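You operate a simulated robot arm through the tools that you are given. There is no shell and no other tool. Be economical: measure what you need, move in short steps, check, and stop when the job is done.

Carry out the task below with a simulated robot arm. There is one attempt and no reset: what you move stays moved.

JOB
Take the teal bag marked "56" from the top of the work table and leave it on the shelf of the sump box. Put one of the hose clamps from the fittings shelf in the steel tray. Fetch the beaker from the top tray of the trolley and stand it on the top of the hose reel. Take the orange sponge and put it on the grey filter on the top tray of the trolley. Take the green pen from the top of the parts bench and put it on the shelf of the parts bench. Put the yellow plug on the lower circuit shelf. Put the clear cup from the top of the wash bench in the inside of the basin. Put the orange key in the used tray of the panels two rack. Turn the float dial to 85 L. Put the box marked "seals" from the top of the bagging bench on the top of the repair cart and the box marked "washers" on top of the brown flat carton there. Put the bottle marked "soap" from the top of the bagging bench on the shelf under the rig table and the bottle that says "OIL" on the top of the level table. The order is free. Set down upright: teal bag, beaker, yellow plug, clear cup, bottle.

Only the result counts: the job must be done as asked and must still hold three seconds after the hand-in. Knocking over, shifting, dropping, spilling or breaking anything else fails it. Lids that push on must go on centred and level and be pressed home; caps that screw on are set level and turned clockwise until they are tight.

ROBOT AND FRAMES
A 7-joint arm with a two-finger parallel gripper on a trunk, on a base that drives. Base frame: it is fixed to the floor where the robot stands at the start and does not move with it; the origin is under the middle of the robot, x ahead of it, y to its left, z up; the surface under the hand at the start is at about z = 800. Lengths are in mm, angles in rad, forces in N, time in s.
With the tool pointing down near the work surface it reaches from about 240 to 640 mm from the robot's upright axis, wherever it stands. Its first joint turns from -2.897 to 2.897 rad. Places, roughly: beaker [-3000, 4500, 750]; blue bottle, white bottle [9500, 5250, 750]; clear cup [0, 10750, 750]; flat carton [9500, 5750, 750]; float dial [4400, 6300, 500]; green pen (12x3x3 cm) [-300, 2900, 700]; grey box, white box, yellow box [9750, 5250, 750]; grey filter (19x19x2 cm) [-3000, 4200, 800]; hose clamp (5x6x2 cm) [-1500, -600, 1300]; inside of the basin (20x21 cm) [640, 10960, 800]; lower circuit shelf [4100, 7000, 600]; orange key (5x3x7 cm) [-200, 10900, 800]; orange sponge (6x10x4 cm) [-3200, 4500, 800]; shelf of the parts bench [-400, 2900, 200]; shelf of the sump box [2700, 2600, 600]; shelf under the rig table [6700, 2300, 300]; steel tray (40x24x9 cm) [800, 300, 800]; teal bag [500, 0, 750]; top of the hose reel [-500, 6500, 1000]; top of the level table (58x15 cm) [6700, 3700, 780]; top of the repair cart (20x17 cm) [7260, 6760, 860]; used tray of the panels two rack (20x20 cm) [-2340, 6880, 700]; yellow plug (6x6x8 cm) [-400, 6600, 1000]. Payload 1.57 kg.
The TCP is the grasp point between the finger pads, 30 mm short of the fingertips. In the tool frame z runs along the fingers and y along their closing line. Largest opening 80 mm; finger width 17, thickness 12; the body of the gripper, 40 by 82 mm, starts 80 mm behind the TCP.
Orientation is that of the tool frame in the base frame, as a unit quaternion [x, y, z, w]. With the fingers straight down and closing along the base's y, the tool's x points along the base's -x, its y along +y and its z along -z.

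CONTROLS
- The arm moves only by the tool servo_tool. Its argument "targets" is a list of rows, each a list of 6 numbers: the shift along the tool's x, y, z in mm, then the turn, a rotation vector about the tool's x, y, z in rad. In form: [[dx, dy, dz, ax, ay, az], ...]. A call has 1 to 8 rows; each row is the pose to reach, as a shift and turn from the pose commanded when the call began, along the tool's axes at that moment. "gripper" is the finger opening in mm, from 0 to 80, set as the call begins (left out, the last holds). Rows are played at 5 a second. More than 50 mm and 0.15 rad between two rows, or a gripper value outside its range, and nothing of the call is played. Where a pose cannot be reached the arm comes as near as it can. A force on the tool above 40 N (or 10 N above the force at the start of the call, whichever is more), or a blocked arm, ends the call early, and 0.2 s more pass. Each finger travels about 72 mm/s and halts on what it meets, pressing with about 35 N; the grip force reading is that of the motor and also rises with nothing between the fingers. The clock runs only during rows and for 0.2 s after the last one: add rows that repeat a pose to give the fingers time. The reply holds the time, the measured pose of the TCP, the force on the tool along the base axes, the opening and the grip force, in the units named above and with some noise, with the torque about the TCP (base axes, N m) and any sound that the robot's microphone picked up.
- Cameras (640 x 400 px; columns grow to the right, rows downward): "scene" is now at [241.4, 2.2, 1368.1]; the picture's right is [-0.06, -1.00, 0.00], its down [-0.78, 0.05, -0.63] and it looks along [0.63, -0.04, -0.78] (base axes); focal length 264 px, centre (320, 200). "wrist" rides on the gripper at [72, -7, -122] in the tool frame; the picture's right is [0.09, 1.00, 0.00], its down [-0.84, 0.08, -0.54] and it looks along [-0.54, 0.05, 0.84] (tool axes); focal length 238 px, centre (320, 200). There is no depth. A picture from a camera that has moved, and an enlarged one, comes with that camera's place and axes in the base frame and with its lens. The place of the scene camera against the robot may be out by one fixed shift of up to 12 mm in any direction.
- get_image(camera): a new picture of that camera. It takes no simulated time.
- slide_trunk(by): slides the trunk up (or, below 0, down) by that many mm; the arm and the scene camera ride with it, the base frame stays. It gives what a move gives, with no picture.
- roll_base(legs): drives the robot by 1 to 6 legs, each [ahead, left, turn to the left] in mm, mm and rad, along the robot's own axes; the way and the turn of a leg run together, so that a leg with both is an arc; at most 1500 mm and 3.142 rad a leg. The arm and the cameras ride along, it lands a little off, and it stops where it bumps. It gives what a move gives.
- pan_tilt(pan, tilt): turns the head with the scene camera to pan (to the left, within 1.501 rad either way) and tilt (down, from -0.506 to 1.204), counted from straight ahead of the robot. It gives what a move gives.
- enlarge(camera, box): a new picture of the part [left, top, right, bottom] of that camera's present view, enlarged. It takes no simulated time.
- job_done(): hands the job in; it is judged then, once.

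Work in short steps. Places have to be worked out from the pictures, the camera data and where the tool is seen: move nearer, look again, correct. Check each grasp and each placing, and mend what went wrong. You have 577 turns and 360 pictures in all, those below and enlarged ones among them. Open the gripper and draw the arm clear of the work before you hand the job in, unless the task says otherwise; then end with one line.

The tools are called as a command line: name --pt "numbers of a row" for each row, then --argument value for the rest, lists and objects as JSON in quotes. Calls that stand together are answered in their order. servo_tool: Moves the arm, as the interface text tells. Its arguments: {"type":"object","properties":{"targets":{"type":"array"},"gripper":{"type":"number"}},"required":["targets"]} The other tools are called the same way: slide_trunk (by) slides the trunk up or down; roll_base (legs) drives the base; pan_tilt (pan, tilt) turns the head that bears the scene camera; get_image (camera) takes a picture; enlarge (camera, box) takes an enlarged picture of a part of a camera's view; job_done () hands the job in.

At the start:

```text
time: 0.0
tcp_pos: [420.0, -93.3, 1120.6]
ee_rot: [0.0, 1.0, 0.0, -0.001]
force: [0.1, 0.2, -0.4]
ft_torque: [0.03, -0.02, 0.01]
opening: 80.0
grasp_force: 0.0
trunk travel left (down, up): [-600.0, 390.0]
robot x, y, heading: [0.7, -0.8, -0.002]
head pan, tilt: [-0.063, 0.894]
```

scene: 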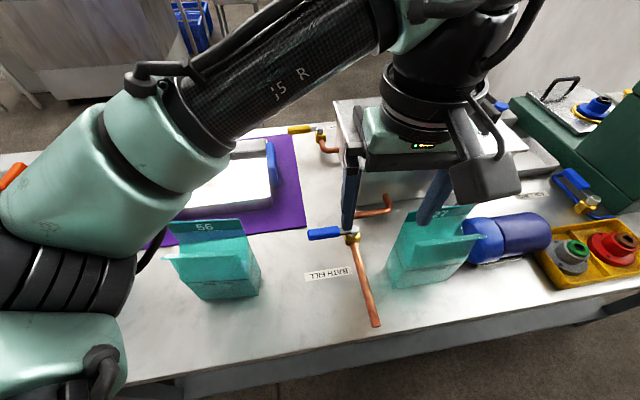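
wrist: 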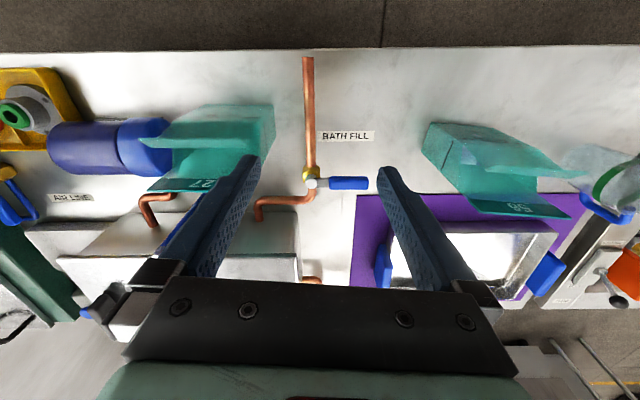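

I'll start by looking closely at the teal bag 56 in both cameras.

enlarge --camera "scene" --box '[130, 180, 330, 320]'

enlarge --camera "wrist" --box '[380, 90, 640, 250]'

```text
2.86 times, centred on (230, 250) of scene
camera zoom: at [241.4, 2.2, 1368.1], right [-0.06, -1.0, 0.0], down [-0.78, 0.05, -0.63], along [0.63, -0.04, -0.78], focal length 754 px, centre (577, 57)
```

zoom: 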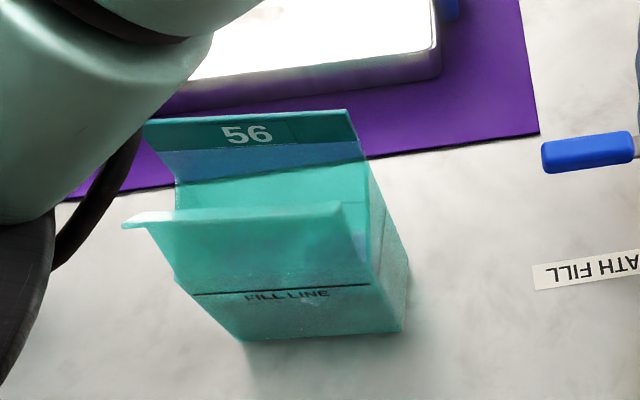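

```text
2.46 times, centred on (510, 170) of wrist
camera zoom: at [347.3, -100.6, 1243.2], right [-0.09, 1.0, 0.0], down [0.84, 0.08, 0.54], along [0.54, 0.05, -0.84], focal length 587 px, centre (-148, 274)
```

zoom: 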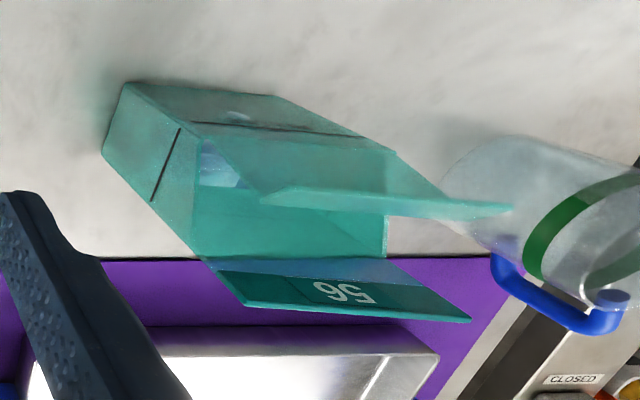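

The bag is about 118 × 55 × 200 mm with its tall back tab at x≈500, y≈172. I'll do the clamp first, so now I look around toward the fittings shelf at right-behind.

pan_tilt --pan -1.5 --tilt 0.4

get_image --camera "scene"

pan_tilt --pan 1.5 --tilt 0.4

get_image --camera "scene"

```text
time: 1.6
tcp_pos: [419.8, -93.2, 1121.8]
ee_rot: [0.0, 1.0, 0.0, 0.0]
force: [-0.1, -0.3, -1.1]
ft_torque: [-0.02, 0.0, -0.01]
opening: 80.1
grasp_force: 0.0
trunk travel left (down, up): [-600.0, 390.0]
robot x, y, heading: [4.0, -0.2, -0.002]
head pan, tilt: [-1.499, 0.4]
```

```text
355 pictures are left
camera scene: at [172.4, -85.4, 1410.6], right [-1.0, -0.07, 0.0], down [-0.03, 0.39, -0.92], along [0.07, -0.92, -0.39], focal length 264 px, centre (320, 200)
```

scene: 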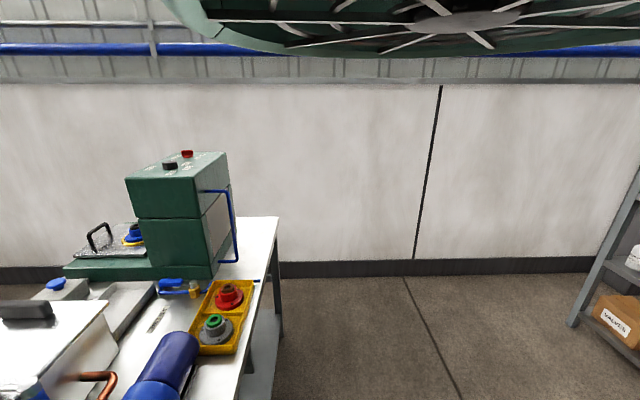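

```text
time: 4.2
tcp_pos: [419.2, -93.7, 1120.9]
ee_rot: [0.0, 1.0, 0.0, 0.0]
force: [0.0, 0.2, 0.0]
ft_torque: [0.0, 0.0, 0.03]
opening: 80.0
grasp_force: 0.2
trunk travel left (down, up): [-600.0, 390.0]
robot x, y, heading: [4.8, 2.5, 0.001]
head pan, tilt: [1.499, 0.4]
```

```text
354 pictures are left
camera scene: at [172.4, 99.4, 1410.6], right [1.0, -0.07, 0.0], down [-0.03, -0.39, -0.92], along [0.07, 0.92, -0.39], focal length 264 px, centre (320, 200)
```

scene: 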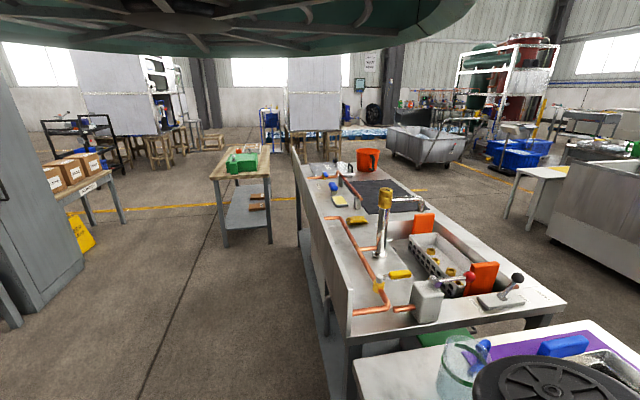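

Space behind-right looks free. I back off 450 mm from the table, turn right a quarter, and look.

roll_base --legs '[[-450, 0, 0], [0, 0, -1.57]]'

pan_tilt --pan -1.0 --tilt 0.25

get_image --camera "scene"

```text
time: 10.7
tcp_pos: [-540.1, -420.4, 1121.1]
ee_rot: [0.701, 0.713, 0.0, 0.0]
force: [0.3, -0.2, 0.9]
ft_torque: [-0.01, -0.02, 0.03]
opening: 80.0
grasp_force: 0.0
trunk travel left (down, up): [-600.0, 390.0]
robot x, y, heading: [-456.0, -2.5, -1.555]
head pan, tilt: [1.499, 0.4]
```

```text
time: 12.9
tcp_pos: [-539.1, -419.7, 1120.5]
ee_rot: [0.701, 0.713, 0.0, 0.0]
force: [0.1, -0.1, 0.5]
ft_torque: [0.02, 0.01, 0.01]
opening: 79.9
grasp_force: 0.1
trunk travel left (down, up): [-600.0, 390.0]
robot x, y, heading: [-449.5, -0.5, -1.55]
head pan, tilt: [-1.0, 0.25]
```

```text
353 pictures are left
camera scene: at [-532.5, -215.0, 1424.6], right [-0.56, 0.83, 0.0], down [0.21, 0.14, -0.97], along [-0.81, -0.54, -0.25], focal length 264 px, centre (320, 200)
```

scene: 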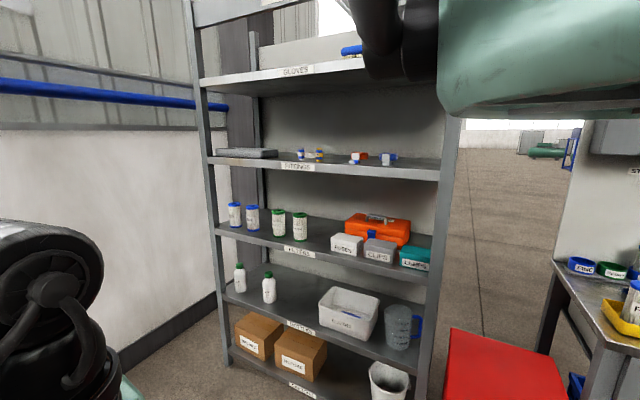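

The FITTINGS shelf is visible with small parts on it; zoom in.

enlarge --camera "scene" --box '[190, 130, 450, 190]'

```text
2.46 times, centred on (320, 160) of scene
camera zoom: at [-532.5, -215.0, 1424.6], right [-0.56, 0.83, 0.0], down [0.21, 0.14, -0.97], along [-0.81, -0.54, -0.25], focal length 650 px, centre (320, 298)
```

zoom: 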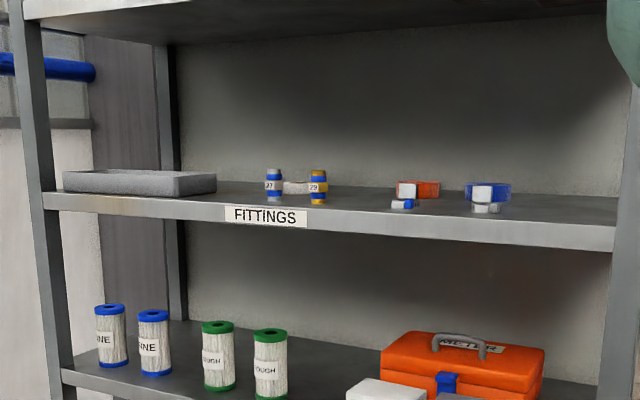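

I'll drive to face the shelf, standing about 700 mm from the items, then look again.

roll_base --legs '[[600, 0, 0], [0, 0, -1.59], [300, 0, 0]]'

pan_tilt --pan 0.0 --tilt 0.2

slide_trunk --by 250

get_image --camera "scene"

get_image --camera "wrist"

```text
time: 21.8
tcp_pos: [-1160.4, -505.6, 1120.3]
ee_rot: [1.0, 0.001, 0.0, 0.001]
force: [0.6, -0.2, -0.3]
ft_torque: [0.01, -0.07, -0.04]
opening: 80.0
grasp_force: 0.2
trunk travel left (down, up): [-600.0, 390.0]
robot x, y, heading: [-740.3, -599.5, -3.141]
head pan, tilt: [-1.0, 0.25]
```

```text
time: 23.1
tcp_pos: [-1161.6, -506.7, 1120.6]
ee_rot: [1.0, 0.001, 0.0, 0.0]
force: [0.3, 0.0, 0.3]
ft_torque: [-0.04, -0.01, 0.04]
opening: 79.7
grasp_force: 0.1
trunk travel left (down, up): [-600.0, 390.0]
robot x, y, heading: [-743.8, -600.6, -3.142]
head pan, tilt: [0.0, 0.201]
```

```text
time: 25.7
tcp_pos: [-1160.7, -505.5, 1369.7]
ee_rot: [1.0, 0.0, 0.0, 0.0]
force: [-0.2, 1.1, 0.1]
ft_torque: [-0.03, -0.03, -0.03]
opening: 79.8
grasp_force: 0.1
trunk travel left (down, up): [-850.0, 140.0]
robot x, y, heading: [-739.6, -597.8, -3.137]
head pan, tilt: [0.0, 0.201]
```

```text
351 pictures are left
camera scene: at [-1008.5, -592.1, 1679.1], right [0.0, 1.0, 0.0], down [0.2, 0.0, -0.98], along [-0.98, 0.0, -0.2], focal length 264 px, centre (320, 200)
```

scene: 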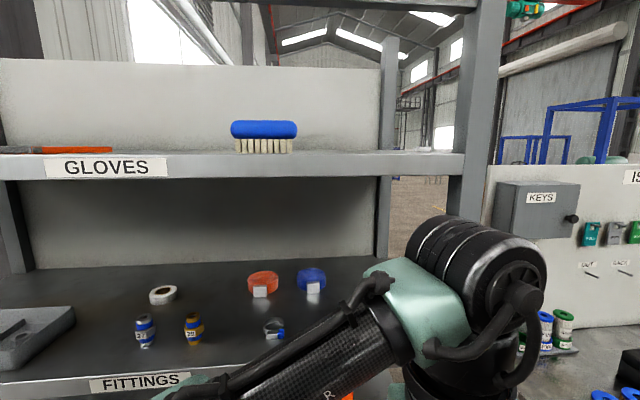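

```text
350 pictures are left
camera wrist: at [-1088.1, -499.3, 1493.2], right [0.09, -1.0, 0.0], down [-0.84, -0.08, 0.54], along [-0.54, -0.05, -0.84], focal length 238 px, centre (320, 200)
```

wrist: 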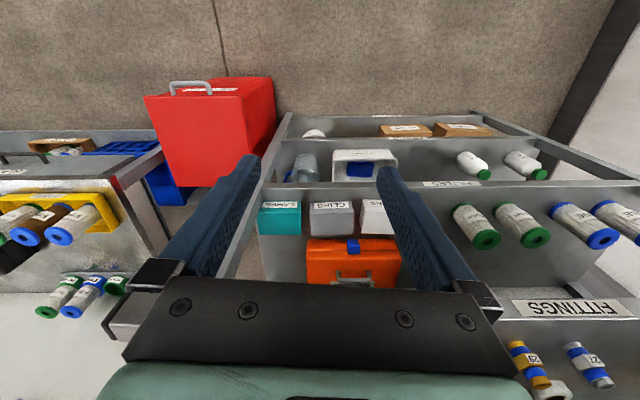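

enlarge --camera "scene" --box '[110, 250, 350, 400]'

```text
2.67 times, centred on (230, 325) of scene
camera zoom: at [-1008.5, -592.1, 1679.1], right [0.0, 1.0, 0.0], down [0.2, 0.0, -0.98], along [-0.98, 0.0, -0.2], focal length 704 px, centre (560, -133)
```

zoom: 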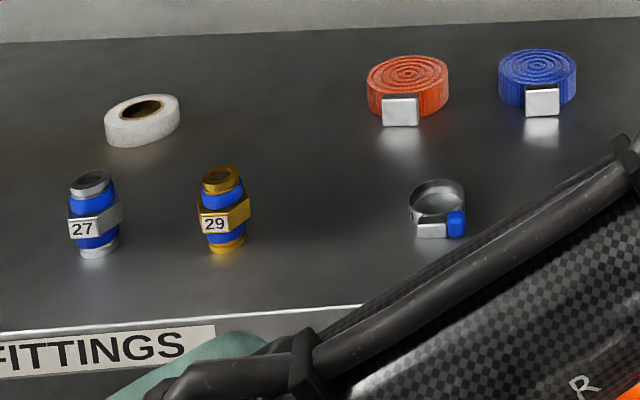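

The silver ring with blue screw (zoom 437,208) is a hose clamp at about [-1470,-686,1320]. I move closer, and tilt the tool 40° forward toward it.

roll_base --legs '[[120, 0, 0]]'

servo_tool --pt "-10 30 -5 0 -0.116 0" --pt "-20 60 -10 0 -0.233 0" --pt "-35 90 -15 0 -0.349 0" --pt "-50 120 -20 0 -0.465 0" --pt "-70 150 -25 0 -0.58 0" --pt "-90 181 -30 0 -0.698 0" --pt "-90 181 -30 0 -0.698 0" --gripper 80

get_image --camera "wrist"

get_image --camera "scene"

```text
time: 26.9
tcp_pos: [-1279.0, -505.6, 1371.4]
ee_rot: [1.0, 0.001, 0.0, 0.0]
force: [0.6, -0.4, -0.2]
ft_torque: [0.01, -0.02, 0.01]
opening: 80.1
grasp_force: 0.0
trunk travel left (down, up): [-850.0, 140.0]
robot x, y, heading: [-863.5, -595.9, -3.138]
head pan, tilt: [0.0, 0.201]
```

```text
time: 28.5
tcp_pos: [-1367.5, -687.1, 1400.3]
ee_rot: [0.939, 0.001, -0.343, 0.001]
force: [0.0, -0.1, 0.0]
ft_torque: [0.01, 0.0, 0.02]
opening: 80.0
grasp_force: 0.1
trunk travel left (down, up): [-850.0, 140.0]
robot x, y, heading: [-861.4, -596.6, -3.143]
head pan, tilt: [0.0, 0.201]
```

```text
348 pictures are left
camera wrist: at [-1234.7, -680.5, 1448.7], right [0.07, -1.0, -0.06], down [-0.29, -0.08, 0.95], along [-0.95, -0.05, -0.3], focal length 238 px, centre (320, 200)
```

wrist: 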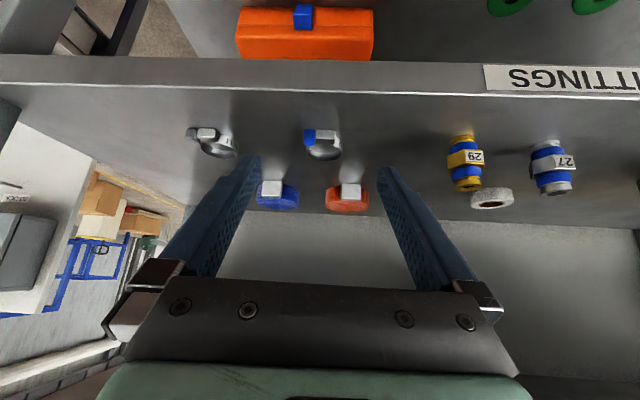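

```text
347 pictures are left
camera scene: at [-1127.6, -591.6, 1679.2], right [0.0, 1.0, 0.0], down [0.2, 0.0, -0.98], along [-0.98, 0.0, -0.2], focal length 264 px, centre (320, 200)
```

scene: 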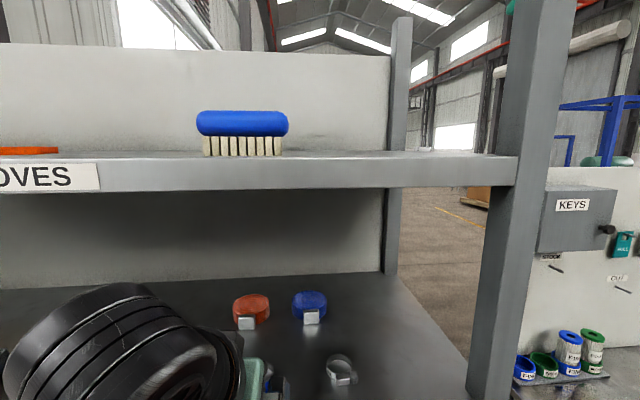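

Clamp at ≈[-1476,-691,1312] on a shelf at ≈1302. I descend along the tilt to bring the fingertips around the ring, stopping 25 mm short to check.

servo_tool --pt "-10 2 30 0 0 0" --pt "-20 4 60 0 0 0" --pt "-33 4 88 0 0 0" --pt "-33 4 88 0 0 0"

get_image --camera "wrist"

```text
time: 29.5
tcp_pos: [-1450.6, -691.1, 1355.8]
ee_rot: [0.94, 0.0, -0.342, 0.0]
force: [-0.7, 0.1, -0.4]
ft_torque: [-0.01, -0.03, -0.01]
opening: 80.2
grasp_force: 0.1
trunk travel left (down, up): [-850.0, 140.0]
robot x, y, heading: [-860.5, -596.5, -3.141]
head pan, tilt: [0.0, 0.201]
```

```text
346 pictures are left
camera wrist: at [-1317.2, -684.7, 1402.8], right [0.07, -1.0, -0.06], down [-0.29, -0.08, 0.95], along [-0.95, -0.05, -0.3], focal length 238 px, centre (320, 200)
```

wrist: 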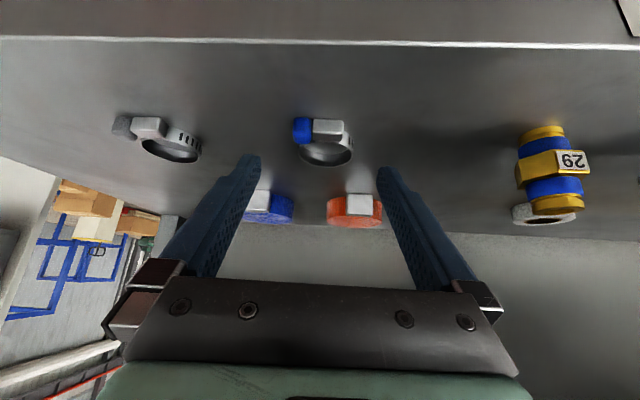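

Range estimate confirms clamp at ≈[-1467,-692,1313]. Final approach and close.

servo_tool --pt "1 1 14 0 0 0" --pt "2 1 28 0 0 0" --pt "2 1 28 0 0 0"

get_image --camera "wrist"

```text
time: 30.3
tcp_pos: [-1466.0, -692.3, 1332.8]
ee_rot: [0.94, 0.0, -0.342, 0.0]
force: [0.4, -0.5, 0.2]
ft_torque: [0.04, -0.01, -0.01]
opening: 80.1
grasp_force: 0.2
trunk travel left (down, up): [-850.0, 140.0]
robot x, y, heading: [-859.7, -595.9, -3.136]
head pan, tilt: [0.0, 0.201]
```

```text
345 pictures are left
camera wrist: at [-1333.6, -685.5, 1380.2], right [0.07, -1.0, -0.06], down [-0.29, -0.08, 0.95], along [-0.95, -0.05, -0.3], focal length 238 px, centre (320, 200)
```

wrist: 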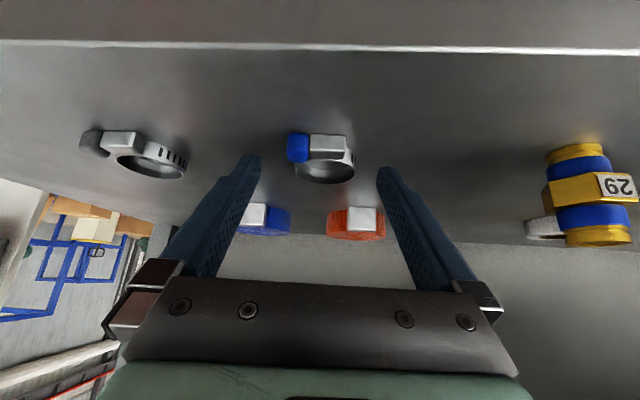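

Fingertips are slightly too deep; pull back 10 mm, lower 4 mm, then close.

servo_tool --pt "5 1 -2 0 0 0" --pt "10 1 -3.4 0 0 0" --pt "10 1 -3.4 0 0 0"

servo_tool --pt "0 0 0 0 0 0" --pt "0 0 0 0 0 0" --pt "0 0 0 0 0 0" --pt "0 0 0 0 0 0" --gripper 20

get_image --camera "wrist"

```text
time: 31.1
tcp_pos: [-1457.7, -693.7, 1328.6]
ee_rot: [0.94, 0.0, -0.342, 0.0]
force: [-0.7, 0.3, -0.2]
ft_torque: [-0.02, -0.03, 0.0]
opening: 80.1
grasp_force: 0.0
trunk travel left (down, up): [-850.0, 140.0]
robot x, y, heading: [-859.1, -599.1, -3.146]
head pan, tilt: [0.0, 0.201]
```

```text
time: 32.1
tcp_pos: [-1457.7, -692.2, 1329.1]
ee_rot: [0.94, 0.0, -0.342, 0.0]
force: [-0.1, 0.3, 0.5]
ft_torque: [0.06, 0.04, -0.03]
opening: 35.0
grasp_force: 34.8
trunk travel left (down, up): [-850.0, 140.0]
robot x, y, heading: [-862.7, -597.7, -3.136]
head pan, tilt: [0.0, 0.201]
```

```text
344 pictures are left
camera wrist: at [-1323.9, -686.4, 1376.4], right [0.07, -1.0, -0.06], down [-0.29, -0.08, 0.95], along [-0.95, -0.05, -0.3], focal length 238 px, centre (320, 200)
```

wrist: 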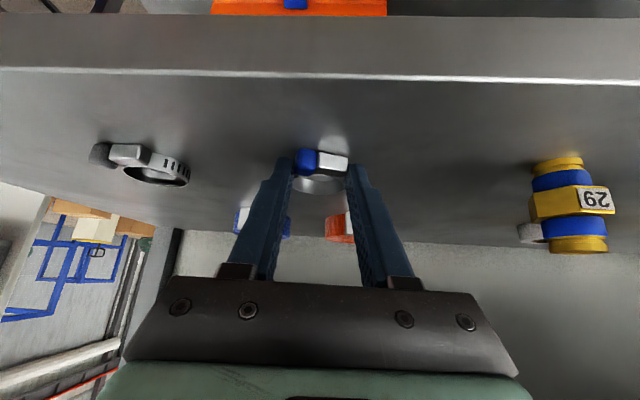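

Gripped at 35 mm. Lift and withdraw from the shelf.

servo_tool --pt "-19 0 -23 0 0 0" --pt "-38 0 -46 0 0 0" --pt "-5 0 -74 0 0 0" --pt "28 0 -102 0 0 0" --pt "61 0 -130 0 0 0" --pt "61 0 -130 0 0 0"

get_image --camera "wrist"

```text
time: 33.5
tcp_pos: [-1327.6, -692.8, 1388.1]
ee_rot: [0.94, 0.0, -0.341, 0.0]
force: [0.2, -0.4, -0.5]
ft_torque: [-0.01, 0.01, 0.0]
opening: 20.2
grasp_force: 0.1
trunk travel left (down, up): [-850.0, 140.0]
robot x, y, heading: [-860.0, -594.1, -3.137]
head pan, tilt: [0.0, 0.201]
```

```text
343 pictures are left
camera wrist: at [-1193.6, -686.0, 1435.8], right [0.07, -1.0, -0.06], down [-0.29, -0.08, 0.95], along [-0.95, -0.05, -0.3], focal length 238 px, centre (320, 200)
```

wrist: 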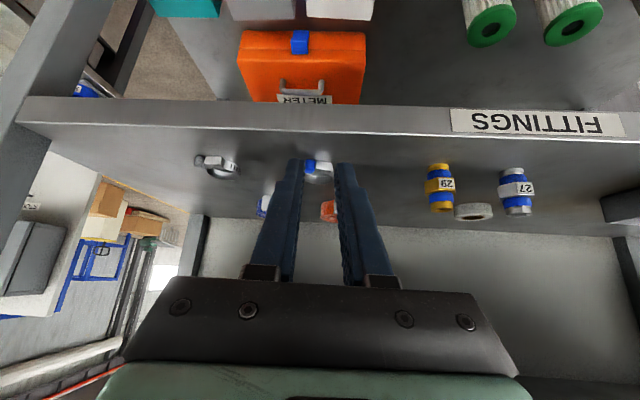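

The clamp slipped out and is still on the shelf. Look closely at it for better depth.

servo_tool --pt "0 0 0 0 0 0" --pt "0 0 0 0 0 0" --pt "0 0 0 0 0 0" --gripper 80

enlarge --camera "wrist" --box '[180, 80, 460, 255]'

pan_tilt --pan 0.0 --tilt 0.5

get_image --camera "scene"

```text
time: 34.3
tcp_pos: [-1327.0, -692.5, 1387.8]
ee_rot: [0.94, 0.0, -0.342, 0.001]
force: [-0.5, 0.0, 0.6]
ft_torque: [-0.03, 0.0, -0.02]
opening: 79.8
grasp_force: 0.0
trunk travel left (down, up): [-850.0, 140.0]
robot x, y, heading: [-859.0, -599.5, -3.142]
head pan, tilt: [0.0, 0.201]
```

```text
2.29 times, centred on (320, 168) of wrist
camera zoom: at [-1193.3, -686.3, 1436.1], right [0.07, -1.0, -0.06], down [-0.29, -0.08, 0.95], along [-0.95, -0.05, -0.3], focal length 545 px, centre (320, 274)
```

zoom: 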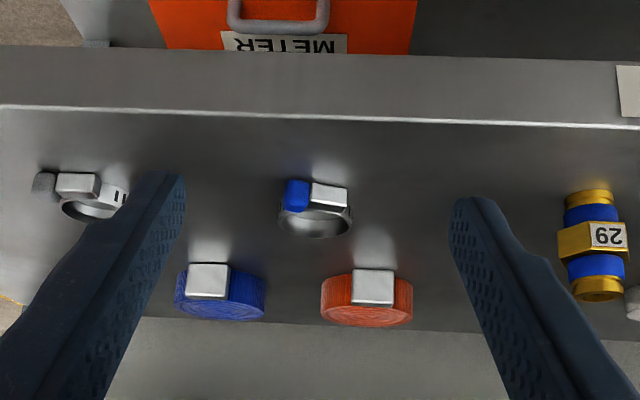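

```text
time: 35.1
tcp_pos: [-1326.7, -693.7, 1388.1]
ee_rot: [0.94, 0.0, -0.342, -0.001]
force: [0.7, 0.2, 0.3]
ft_torque: [-0.01, 0.0, -0.05]
opening: 79.9
grasp_force: 0.0
trunk travel left (down, up): [-850.0, 140.0]
robot x, y, heading: [-861.1, -601.3, -3.138]
head pan, tilt: [0.0, 0.499]
```

```text
341 pictures are left
camera scene: at [-1125.5, -592.1, 1651.5], right [0.0, 1.0, 0.0], down [0.48, 0.0, -0.88], along [-0.88, 0.0, -0.48], focal length 264 px, centre (320, 200)
```

scene: 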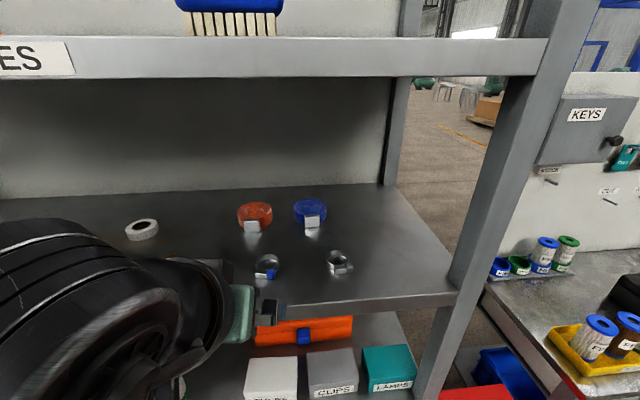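

Re-triangulating: the ring centre is more like x≈-1497, z≈1303 (shelf ≈1292), so I closed too short. Go deeper, and then down.

servo_tool --pt "-24 1 34 0 0 0" --pt "-48 2 68 0 0 0" --pt "-72 3 102 0 0 0" --pt "-95 4 136 0 0 0" --pt "-95 4 136 0 0 0"

servo_tool --pt "5 0 6 0 0 0" --pt "10 0 12 0 0 0" --pt "14 0 17 0 0 0" --pt "14 0 17 0 0 0"

get_image --camera "wrist"

```text
time: 36.3
tcp_pos: [-1488.3, -699.2, 1345.0]
ee_rot: [0.94, 0.0, -0.342, 0.001]
force: [-0.2, -0.7, 0.3]
ft_torque: [-0.01, 0.0, 0.03]
opening: 79.9
grasp_force: 0.1
trunk travel left (down, up): [-850.0, 140.0]
robot x, y, heading: [-861.0, -597.7, -3.141]
head pan, tilt: [0.0, 0.499]
```

```text
time: 37.3
tcp_pos: [-1487.9, -696.4, 1328.5]
ee_rot: [0.938, 0.002, -0.348, 0.001]
force: [-3.2, 0.0, 20.5]
ft_torque: [0.85, 0.36, 0.09]
opening: 79.4
grasp_force: 0.1
trunk travel left (down, up): [-850.0, 140.0]
robot x, y, heading: [-864.4, -598.0, -3.135]
head pan, tilt: [0.0, 0.499]
```

```text
340 pictures are left
camera wrist: at [-1353.3, -691.3, 1374.2], right [0.07, -1.0, -0.06], down [-0.28, -0.08, 0.96], along [-0.96, -0.05, -0.28], focal length 238 px, centre (320, 200)
```

wrist: 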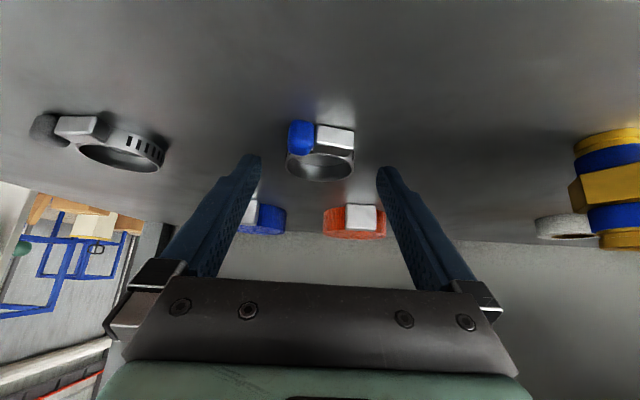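

The shelf is at z≈1300 (touch). The tilt makes the pads ride high, so I lift, reduce the tilt to 25°, and re-centre.

servo_tool --pt "-7 2 -27 0 0.13 0" --pt "-7 2 -27 0 0.262 0" --pt "-7 2 -27 0 0.262 0"

get_image --camera "wrist"

```text
time: 38.1
tcp_pos: [-1475.8, -699.7, 1348.0]
ee_rot: [0.977, 0.001, -0.215, 0.001]
force: [-0.3, -1.0, -0.1]
ft_torque: [0.01, 0.02, 0.01]
opening: 80.1
grasp_force: 0.1
trunk travel left (down, up): [-850.0, 140.0]
robot x, y, heading: [-859.0, -600.4, -3.139]
head pan, tilt: [0.0, 0.499]
```

```text
339 pictures are left
camera wrist: at [-1359.3, -692.9, 1428.6], right [0.08, -1.0, -0.04], down [-0.53, -0.08, 0.84], along [-0.84, -0.05, -0.54], focal length 238 px, centre (320, 200)
```

wrist: 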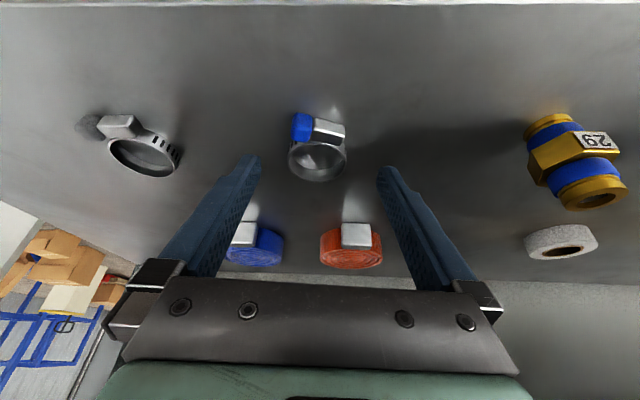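

Ring is right under the tips (x≈-1488). Lower 15 mm and close.

servo_tool --pt "3 -1 7 0 0 0" --pt "6.3 -1 13.6 0 0 0" --pt "6.3 -1 13.6 0 0 0"

servo_tool --pt "0 0 0 0 0 0" --pt "0 0 0 0 0 0" --pt "0 0 0 0 0 0" --pt "0 0 0 0 0 0" --gripper 25

servo_tool --pt "-4 0 -9 0 0 0" --pt "-12 0 -27 0 0 0" --pt "-12 0 -27 0 0 0"

get_image --camera "wrist"

```text
time: 38.9
tcp_pos: [-1476.5, -697.0, 1334.7]
ee_rot: [0.976, 0.0, -0.216, 0.0]
force: [-0.1, 0.4, 0.1]
ft_torque: [0.0, -0.05, -0.03]
opening: 80.2
grasp_force: 0.1
trunk travel left (down, up): [-850.0, 140.0]
robot x, y, heading: [-864.0, -598.8, -3.14]
head pan, tilt: [0.0, 0.499]
```

```text
time: 39.9
tcp_pos: [-1474.8, -698.5, 1333.5]
ee_rot: [0.976, 0.0, -0.216, 0.0]
force: [1.2, 0.2, 0.2]
ft_torque: [0.01, 0.04, 0.0]
opening: 41.1
grasp_force: 34.8
trunk travel left (down, up): [-850.0, 140.0]
robot x, y, heading: [-858.8, -598.5, -3.14]
head pan, tilt: [0.0, 0.499]
```

```text
time: 40.7
tcp_pos: [-1474.9, -696.8, 1364.0]
ee_rot: [0.976, 0.001, -0.216, 0.0]
force: [-0.1, 0.0, -1.3]
ft_torque: [-0.02, 0.02, 0.0]
opening: 41.3
grasp_force: 34.2
trunk travel left (down, up): [-850.0, 140.0]
robot x, y, heading: [-860.7, -600.1, -3.142]
head pan, tilt: [0.0, 0.499]
```

```text
338 pictures are left
camera wrist: at [-1358.8, -690.9, 1444.0], right [0.08, -1.0, -0.04], down [-0.53, -0.08, 0.84], along [-0.84, -0.05, -0.53], focal length 238 px, centre (320, 200)
```

wrist: 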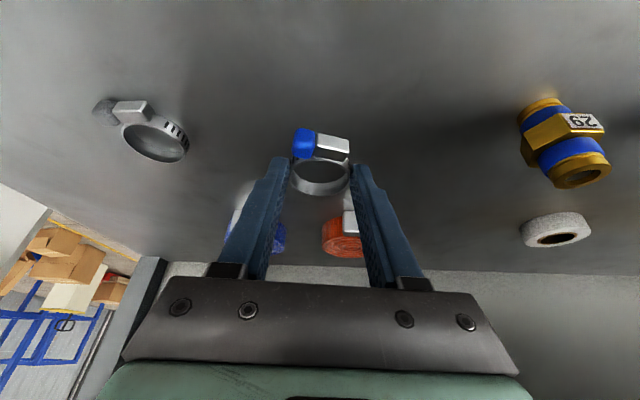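

Held. Withdraw from the shelf and straighten the tool.

servo_tool --pt "34 0 -16 0 0 0" --pt "68 0 -32 0 0 0" --pt "102 0 -48 0 0 0" --pt "136 0 -64 0 0 0" --pt "172 0 -80 0 0.145 0" --pt "208 0 -97 0 0.29 0" --pt "208 0 -97 0 0.436 0" --pt "208 0 -97 0 0.436 0"

slide_trunk --by -150

roll_base --legs '[[-400, 0, 0], [0, 0, 1.5], [0, 0, 1.64]]'

pan_tilt --pan 0.2 --tilt 0.7

get_image --camera "scene"

get_image --camera "wrist"

```text
time: 42.5
tcp_pos: [-1245.6, -698.1, 1364.5]
ee_rot: [1.0, 0.001, 0.001, 0.0]
force: [0.0, -0.3, 0.1]
ft_torque: [0.0, 0.01, 0.03]
opening: 41.4
grasp_force: 35.4
trunk travel left (down, up): [-850.0, 140.0]
robot x, y, heading: [-857.0, -598.4, -3.139]
head pan, tilt: [0.0, 0.499]
```

```text
time: 44.3
tcp_pos: [-1246.1, -697.2, 1213.4]
ee_rot: [1.0, 0.001, 0.0, 0.0]
force: [-0.6, -0.5, 0.6]
ft_torque: [-0.01, 0.01, 0.0]
opening: 41.5
grasp_force: 35.2
trunk travel left (down, up): [-700.0, 290.0]
robot x, y, heading: [-861.9, -599.5, -3.142]
head pan, tilt: [0.0, 0.499]
```

```text
time: 54.4
tcp_pos: [-77.1, -499.9, 1213.5]
ee_rot: [0.001, 1.0, 0.0, 0.0]
force: [-0.5, 0.5, 0.3]
ft_torque: [0.0, 0.03, 0.01]
opening: 41.1
grasp_force: 35.5
trunk travel left (down, up): [-700.0, 290.0]
robot x, y, heading: [-463.2, -598.5, -0.011]
head pan, tilt: [0.0, 0.499]
```

```text
time: 55.1
tcp_pos: [-78.1, -500.4, 1215.4]
ee_rot: [0.001, 1.0, 0.0, 0.0]
force: [-0.1, 0.0, -0.7]
ft_torque: [0.03, -0.01, -0.05]
opening: 41.2
grasp_force: 35.1
trunk travel left (down, up): [-700.0, 290.0]
robot x, y, heading: [-462.8, -599.1, -0.003]
head pan, tilt: [0.201, 0.7]
```

```text
337 pictures are left
camera scene: at [-214.6, -574.2, 1483.8], right [0.2, -0.98, 0.0], down [-0.63, -0.13, -0.77], along [0.75, 0.15, -0.64], focal length 264 px, centre (320, 200)
```

scene: 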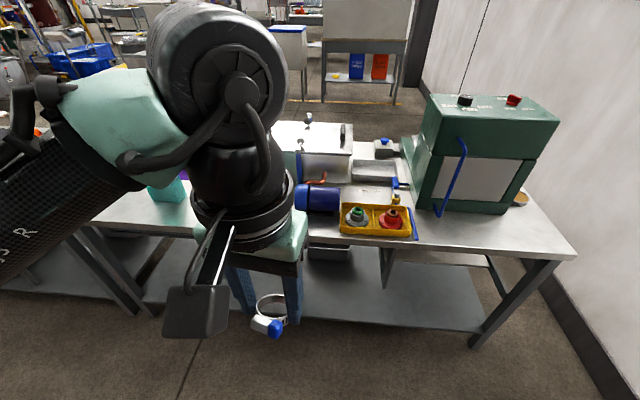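

```text
336 pictures are left
camera wrist: at [-149.3, -507.1, 1336.2], right [-0.09, 1.0, 0.0], down [0.84, 0.08, 0.54], along [0.54, 0.05, -0.84], focal length 238 px, centre (320, 200)
```

wrist: 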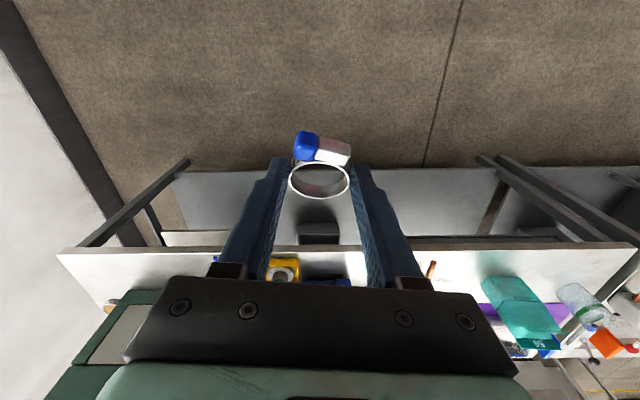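

Clamp is securely held. Strafe left to y≈200 and move up to the table.

roll_base --legs '[[0, 800, 0], [500, 0, 0]]'

pan_tilt --pan 0.3 --tilt 0.7

get_image --camera "scene"

get_image --camera "wrist"

```text
time: 62.0
tcp_pos: [425.9, 300.5, 1213.7]
ee_rot: [-0.002, 1.0, 0.0, 0.0]
force: [-0.2, -0.4, 0.3]
ft_torque: [0.01, 0.0, -0.05]
opening: 41.3
grasp_force: 35.0
trunk travel left (down, up): [-700.0, 290.0]
robot x, y, heading: [39.9, 200.1, 0.007]
head pan, tilt: [0.201, 0.7]
```

```text
time: 62.6
tcp_pos: [424.2, 300.2, 1213.2]
ee_rot: [-0.001, 1.0, 0.0, 0.0]
force: [1.0, 0.5, 0.2]
ft_torque: [0.0, 0.02, -0.06]
opening: 41.3
grasp_force: 35.0
trunk travel left (down, up): [-700.0, 290.0]
robot x, y, heading: [41.2, 202.3, 0.007]
head pan, tilt: [0.3, 0.7]
```

```text
335 pictures are left
camera scene: at [285.8, 234.3, 1483.7], right [0.3, -0.95, 0.0], down [-0.61, -0.19, -0.76], along [0.73, 0.23, -0.64], focal length 264 px, centre (320, 200)
```

scene: 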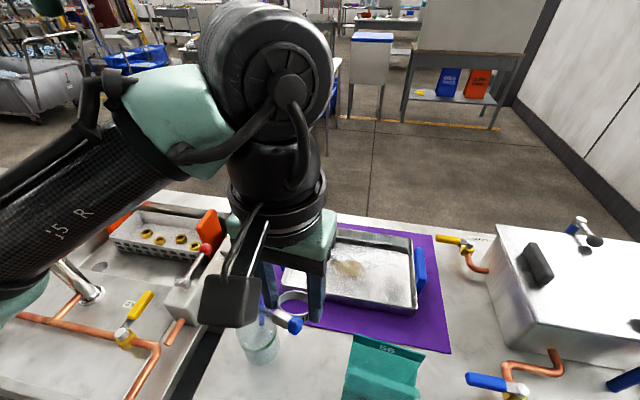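

```text
334 pictures are left
camera wrist: at [352.9, 293.5, 1336.2], right [-0.09, 1.0, 0.0], down [0.84, 0.08, 0.54], along [0.54, 0.05, -0.84], focal length 238 px, centre (320, 200)
```

wrist: 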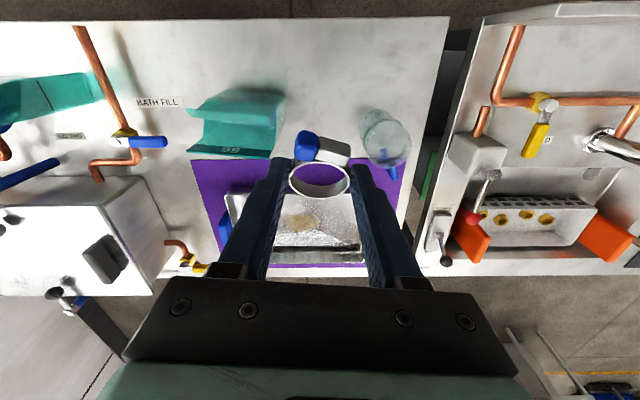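

enlarge --camera "scene" --box '[250, 215, 450, 340]'

```text
3.20 times, centred on (350, 278) of scene
camera zoom: at [285.8, 234.3, 1483.7], right [0.3, -0.95, 0.0], down [-0.61, -0.19, -0.76], along [0.73, 0.23, -0.64], focal length 845 px, centre (224, -48)
```

zoom: 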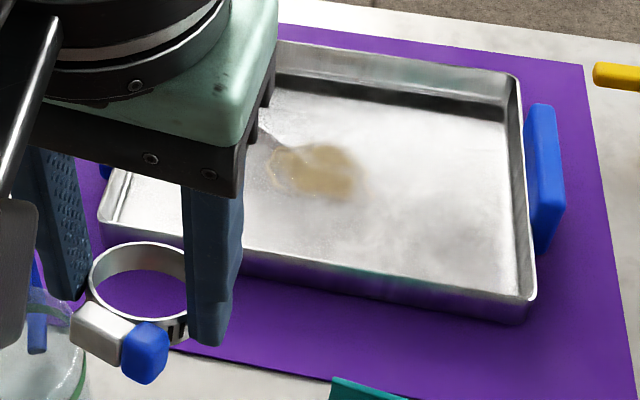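

The steel tray spans x≈665–930, y≈105–400 and is empty inside. Move the clamp over its near half with the same 25° tilt.

servo_tool --pt "-39 -1 15 0 -0.109 0" --pt "-78 -2 35 0 -0.218 0" --pt "-117 -4 60 0 -0.327 0" --pt "-156 -6 87 0 -0.436 0" --pt "-195 -8 115 0 -0.436 0" --pt "-235 -10 140 0 -0.436 0" --pt "-275 -10 165 0 -0.436 0" --pt "-315 -10 190 0 -0.436 0"

get_image --camera "wrist"

get_image --camera "scene"

```text
time: 64.4
tcp_pos: [738.9, 289.4, 1022.9]
ee_rot: [0.001, 0.976, 0.0, 0.216]
force: [-0.4, -0.3, -0.7]
ft_torque: [-0.01, 0.03, -0.01]
opening: 41.0
grasp_force: 34.6
trunk travel left (down, up): [-700.0, 290.0]
robot x, y, heading: [38.3, 200.7, -0.0]
head pan, tilt: [0.3, 0.7]
```

```text
332 pictures are left
camera wrist: at [623.1, 282.6, 1103.6], right [-0.08, 1.0, -0.04], down [0.53, 0.08, 0.85], along [0.84, 0.05, -0.53], focal length 238 px, centre (320, 200)
```

wrist: 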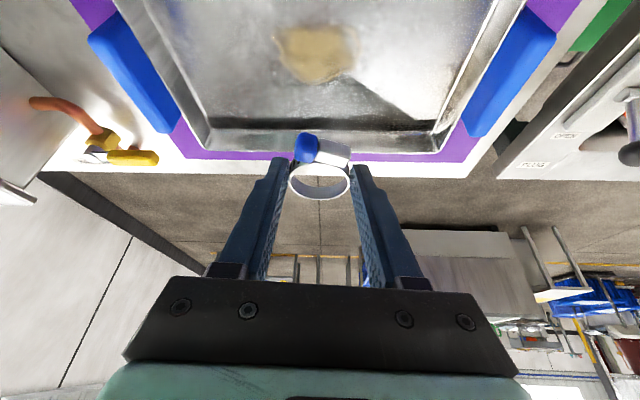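

```text
331 pictures are left
camera scene: at [286.7, 233.9, 1483.6], right [0.3, -0.95, 0.0], down [-0.62, -0.19, -0.76], along [0.73, 0.23, -0.64], focal length 264 px, centre (320, 200)
```

scene: 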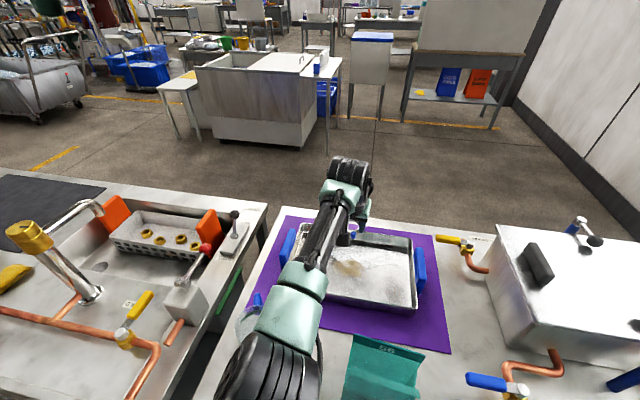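

Descend vertically toward the tray floor.

servo_tool --pt "18 0 38.5 0 0 0" --pt "36 0 77 0 0 0" --pt "54 0 115 0 0 0" --pt "70 0 149 0 0 0" --pt "70 0 149 0 0 0"

get_image --camera "wrist"

enlarge --camera "scene" --box '[260, 200, 460, 325]'

```text
time: 65.6
tcp_pos: [732.3, 288.9, 864.6]
ee_rot: [0.0, 0.976, 0.001, 0.217]
force: [-0.2, -0.5, -0.7]
ft_torque: [0.0, -0.01, 0.04]
opening: 41.1
grasp_force: 34.9
out of reach, approached as far as the arm can: row 4, 5
trunk travel left (down, up): [-700.0, 290.0]
robot x, y, heading: [38.0, 201.5, 0.0]
head pan, tilt: [0.3, 0.7]
```

```text
330 pictures are left
camera wrist: at [616.5, 281.9, 945.4], right [-0.08, 1.0, -0.04], down [0.53, 0.08, 0.85], along [0.84, 0.05, -0.53], focal length 238 px, centre (320, 200)
```

wrist: 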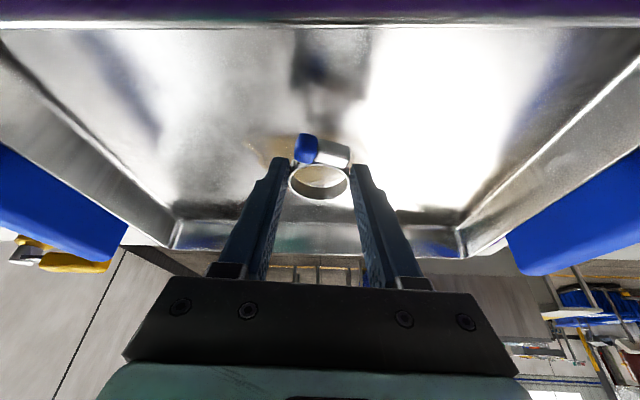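

```text
3.20 times, centred on (360, 262) of scene
camera zoom: at [285.8, 234.4, 1483.8], right [0.3, -0.95, 0.0], down [-0.61, -0.19, -0.76], along [0.73, 0.23, -0.64], focal length 845 px, centre (192, 0)
```

zoom: 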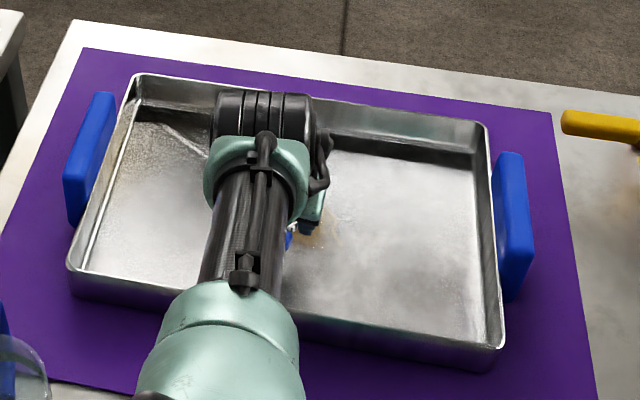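

Just out of reach with this trunk height; lower the trunk by 22 mm.

slide_trunk --by -22

get_image --camera "wrist"

```text
time: 66.3
tcp_pos: [732.5, 288.6, 843.6]
ee_rot: [-0.001, 0.976, 0.0, 0.217]
force: [-0.6, 0.3, -1.1]
ft_torque: [0.01, 0.04, 0.0]
opening: 41.1
grasp_force: 35.0
trunk travel left (down, up): [-678.0, 312.0]
robot x, y, heading: [37.3, 197.0, -0.003]
head pan, tilt: [0.3, 0.7]
```

```text
328 pictures are left
camera wrist: at [616.3, 282.1, 923.5], right [-0.09, 1.0, -0.04], down [0.53, 0.08, 0.84], along [0.84, 0.05, -0.53], focal length 238 px, centre (320, 200)
```

wrist: 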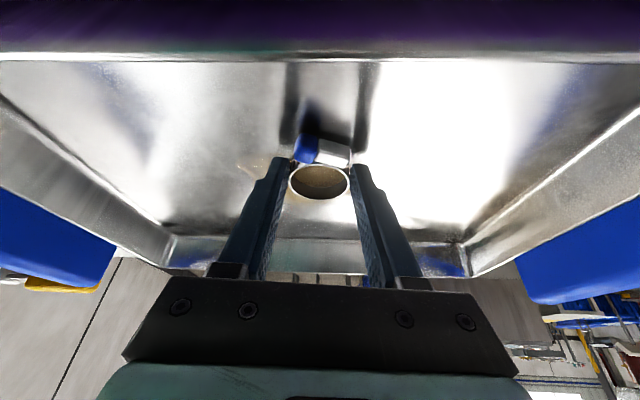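

Reflection shows a small gap. Lower in small steps.

slide_trunk --by -6

slide_trunk --by -4

get_image --camera "wrist"

```text
time: 66.8
tcp_pos: [734.1, 289.8, 840.6]
ee_rot: [-0.001, 0.975, 0.002, 0.221]
force: [-0.9, 1.0, 11.9]
ft_torque: [-0.05, 0.21, 0.02]
opening: 41.2
grasp_force: 35.0
trunk travel left (down, up): [-672.0, 318.0]
robot x, y, heading: [40.6, 197.3, 0.001]
head pan, tilt: [0.3, 0.7]
```

```text
time: 67.4
tcp_pos: [735.2, 289.3, 839.3]
ee_rot: [-0.001, 0.975, 0.002, 0.224]
force: [-3.3, 0.2, 27.8]
ft_torque: [-0.23, 0.22, -0.09]
opening: 40.8
grasp_force: 35.2
trunk travel left (down, up): [-668.0, 322.0]
robot x, y, heading: [38.6, 203.0, 0.005]
head pan, tilt: [0.3, 0.7]
```

```text
327 pictures are left
camera wrist: at [616.8, 282.1, 918.8], right [-0.08, 1.0, -0.04], down [0.52, 0.08, 0.85], along [0.85, 0.05, -0.52], focal length 238 px, centre (320, 200)
```

wrist: 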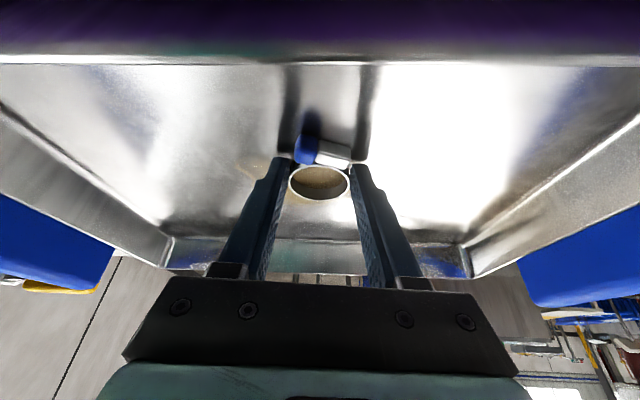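

Contact with the tray floor. Release and raise with the trunk.

slide_trunk --by 5

servo_tool --pt "0 0 0 0 0 0" --pt "0 0 0 0 0 0" --pt "0 0 0 0 0 0" --pt "0 0 0 0 0 0" --gripper 70

slide_trunk --by 220

get_image --camera "wrist"

```text
time: 67.9
tcp_pos: [732.4, 290.7, 839.6]
ee_rot: [-0.001, 0.976, 0.001, 0.218]
force: [4.8, 1.9, 13.6]
ft_torque: [-0.12, -0.4, 0.07]
opening: 41.1
grasp_force: 35.0
trunk travel left (down, up): [-673.0, 317.0]
robot x, y, heading: [37.9, 200.9, 0.005]
head pan, tilt: [0.3, 0.7]
```

```text
time: 68.9
tcp_pos: [731.1, 289.9, 840.3]
ee_rot: [-0.001, 0.976, 0.0, 0.217]
force: [-2.6, 4.8, 17.7]
ft_torque: [-0.28, 0.0, 0.02]
opening: 65.6
grasp_force: 0.0
trunk travel left (down, up): [-673.0, 317.0]
robot x, y, heading: [39.6, 200.3, 0.001]
head pan, tilt: [0.3, 0.7]
```

```text
time: 71.2
tcp_pos: [732.4, 289.3, 1057.5]
ee_rot: [0.0, 0.976, 0.0, 0.217]
force: [-0.4, 0.2, 0.3]
ft_torque: [0.04, 0.01, -0.03]
opening: 70.0
grasp_force: 0.1
trunk travel left (down, up): [-893.0, 97.0]
robot x, y, heading: [41.1, 203.4, 0.0]
head pan, tilt: [0.3, 0.7]
```

```text
326 pictures are left
camera wrist: at [616.5, 282.1, 1138.5], right [-0.09, 1.0, -0.04], down [0.53, 0.08, 0.84], along [0.84, 0.05, -0.53], focal length 238 px, centre (320, 200)
```

wrist: 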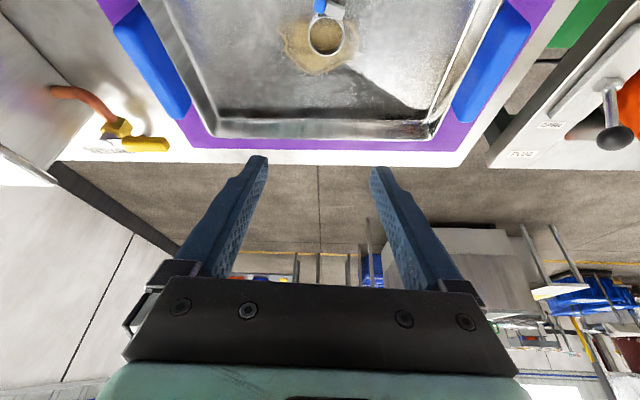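

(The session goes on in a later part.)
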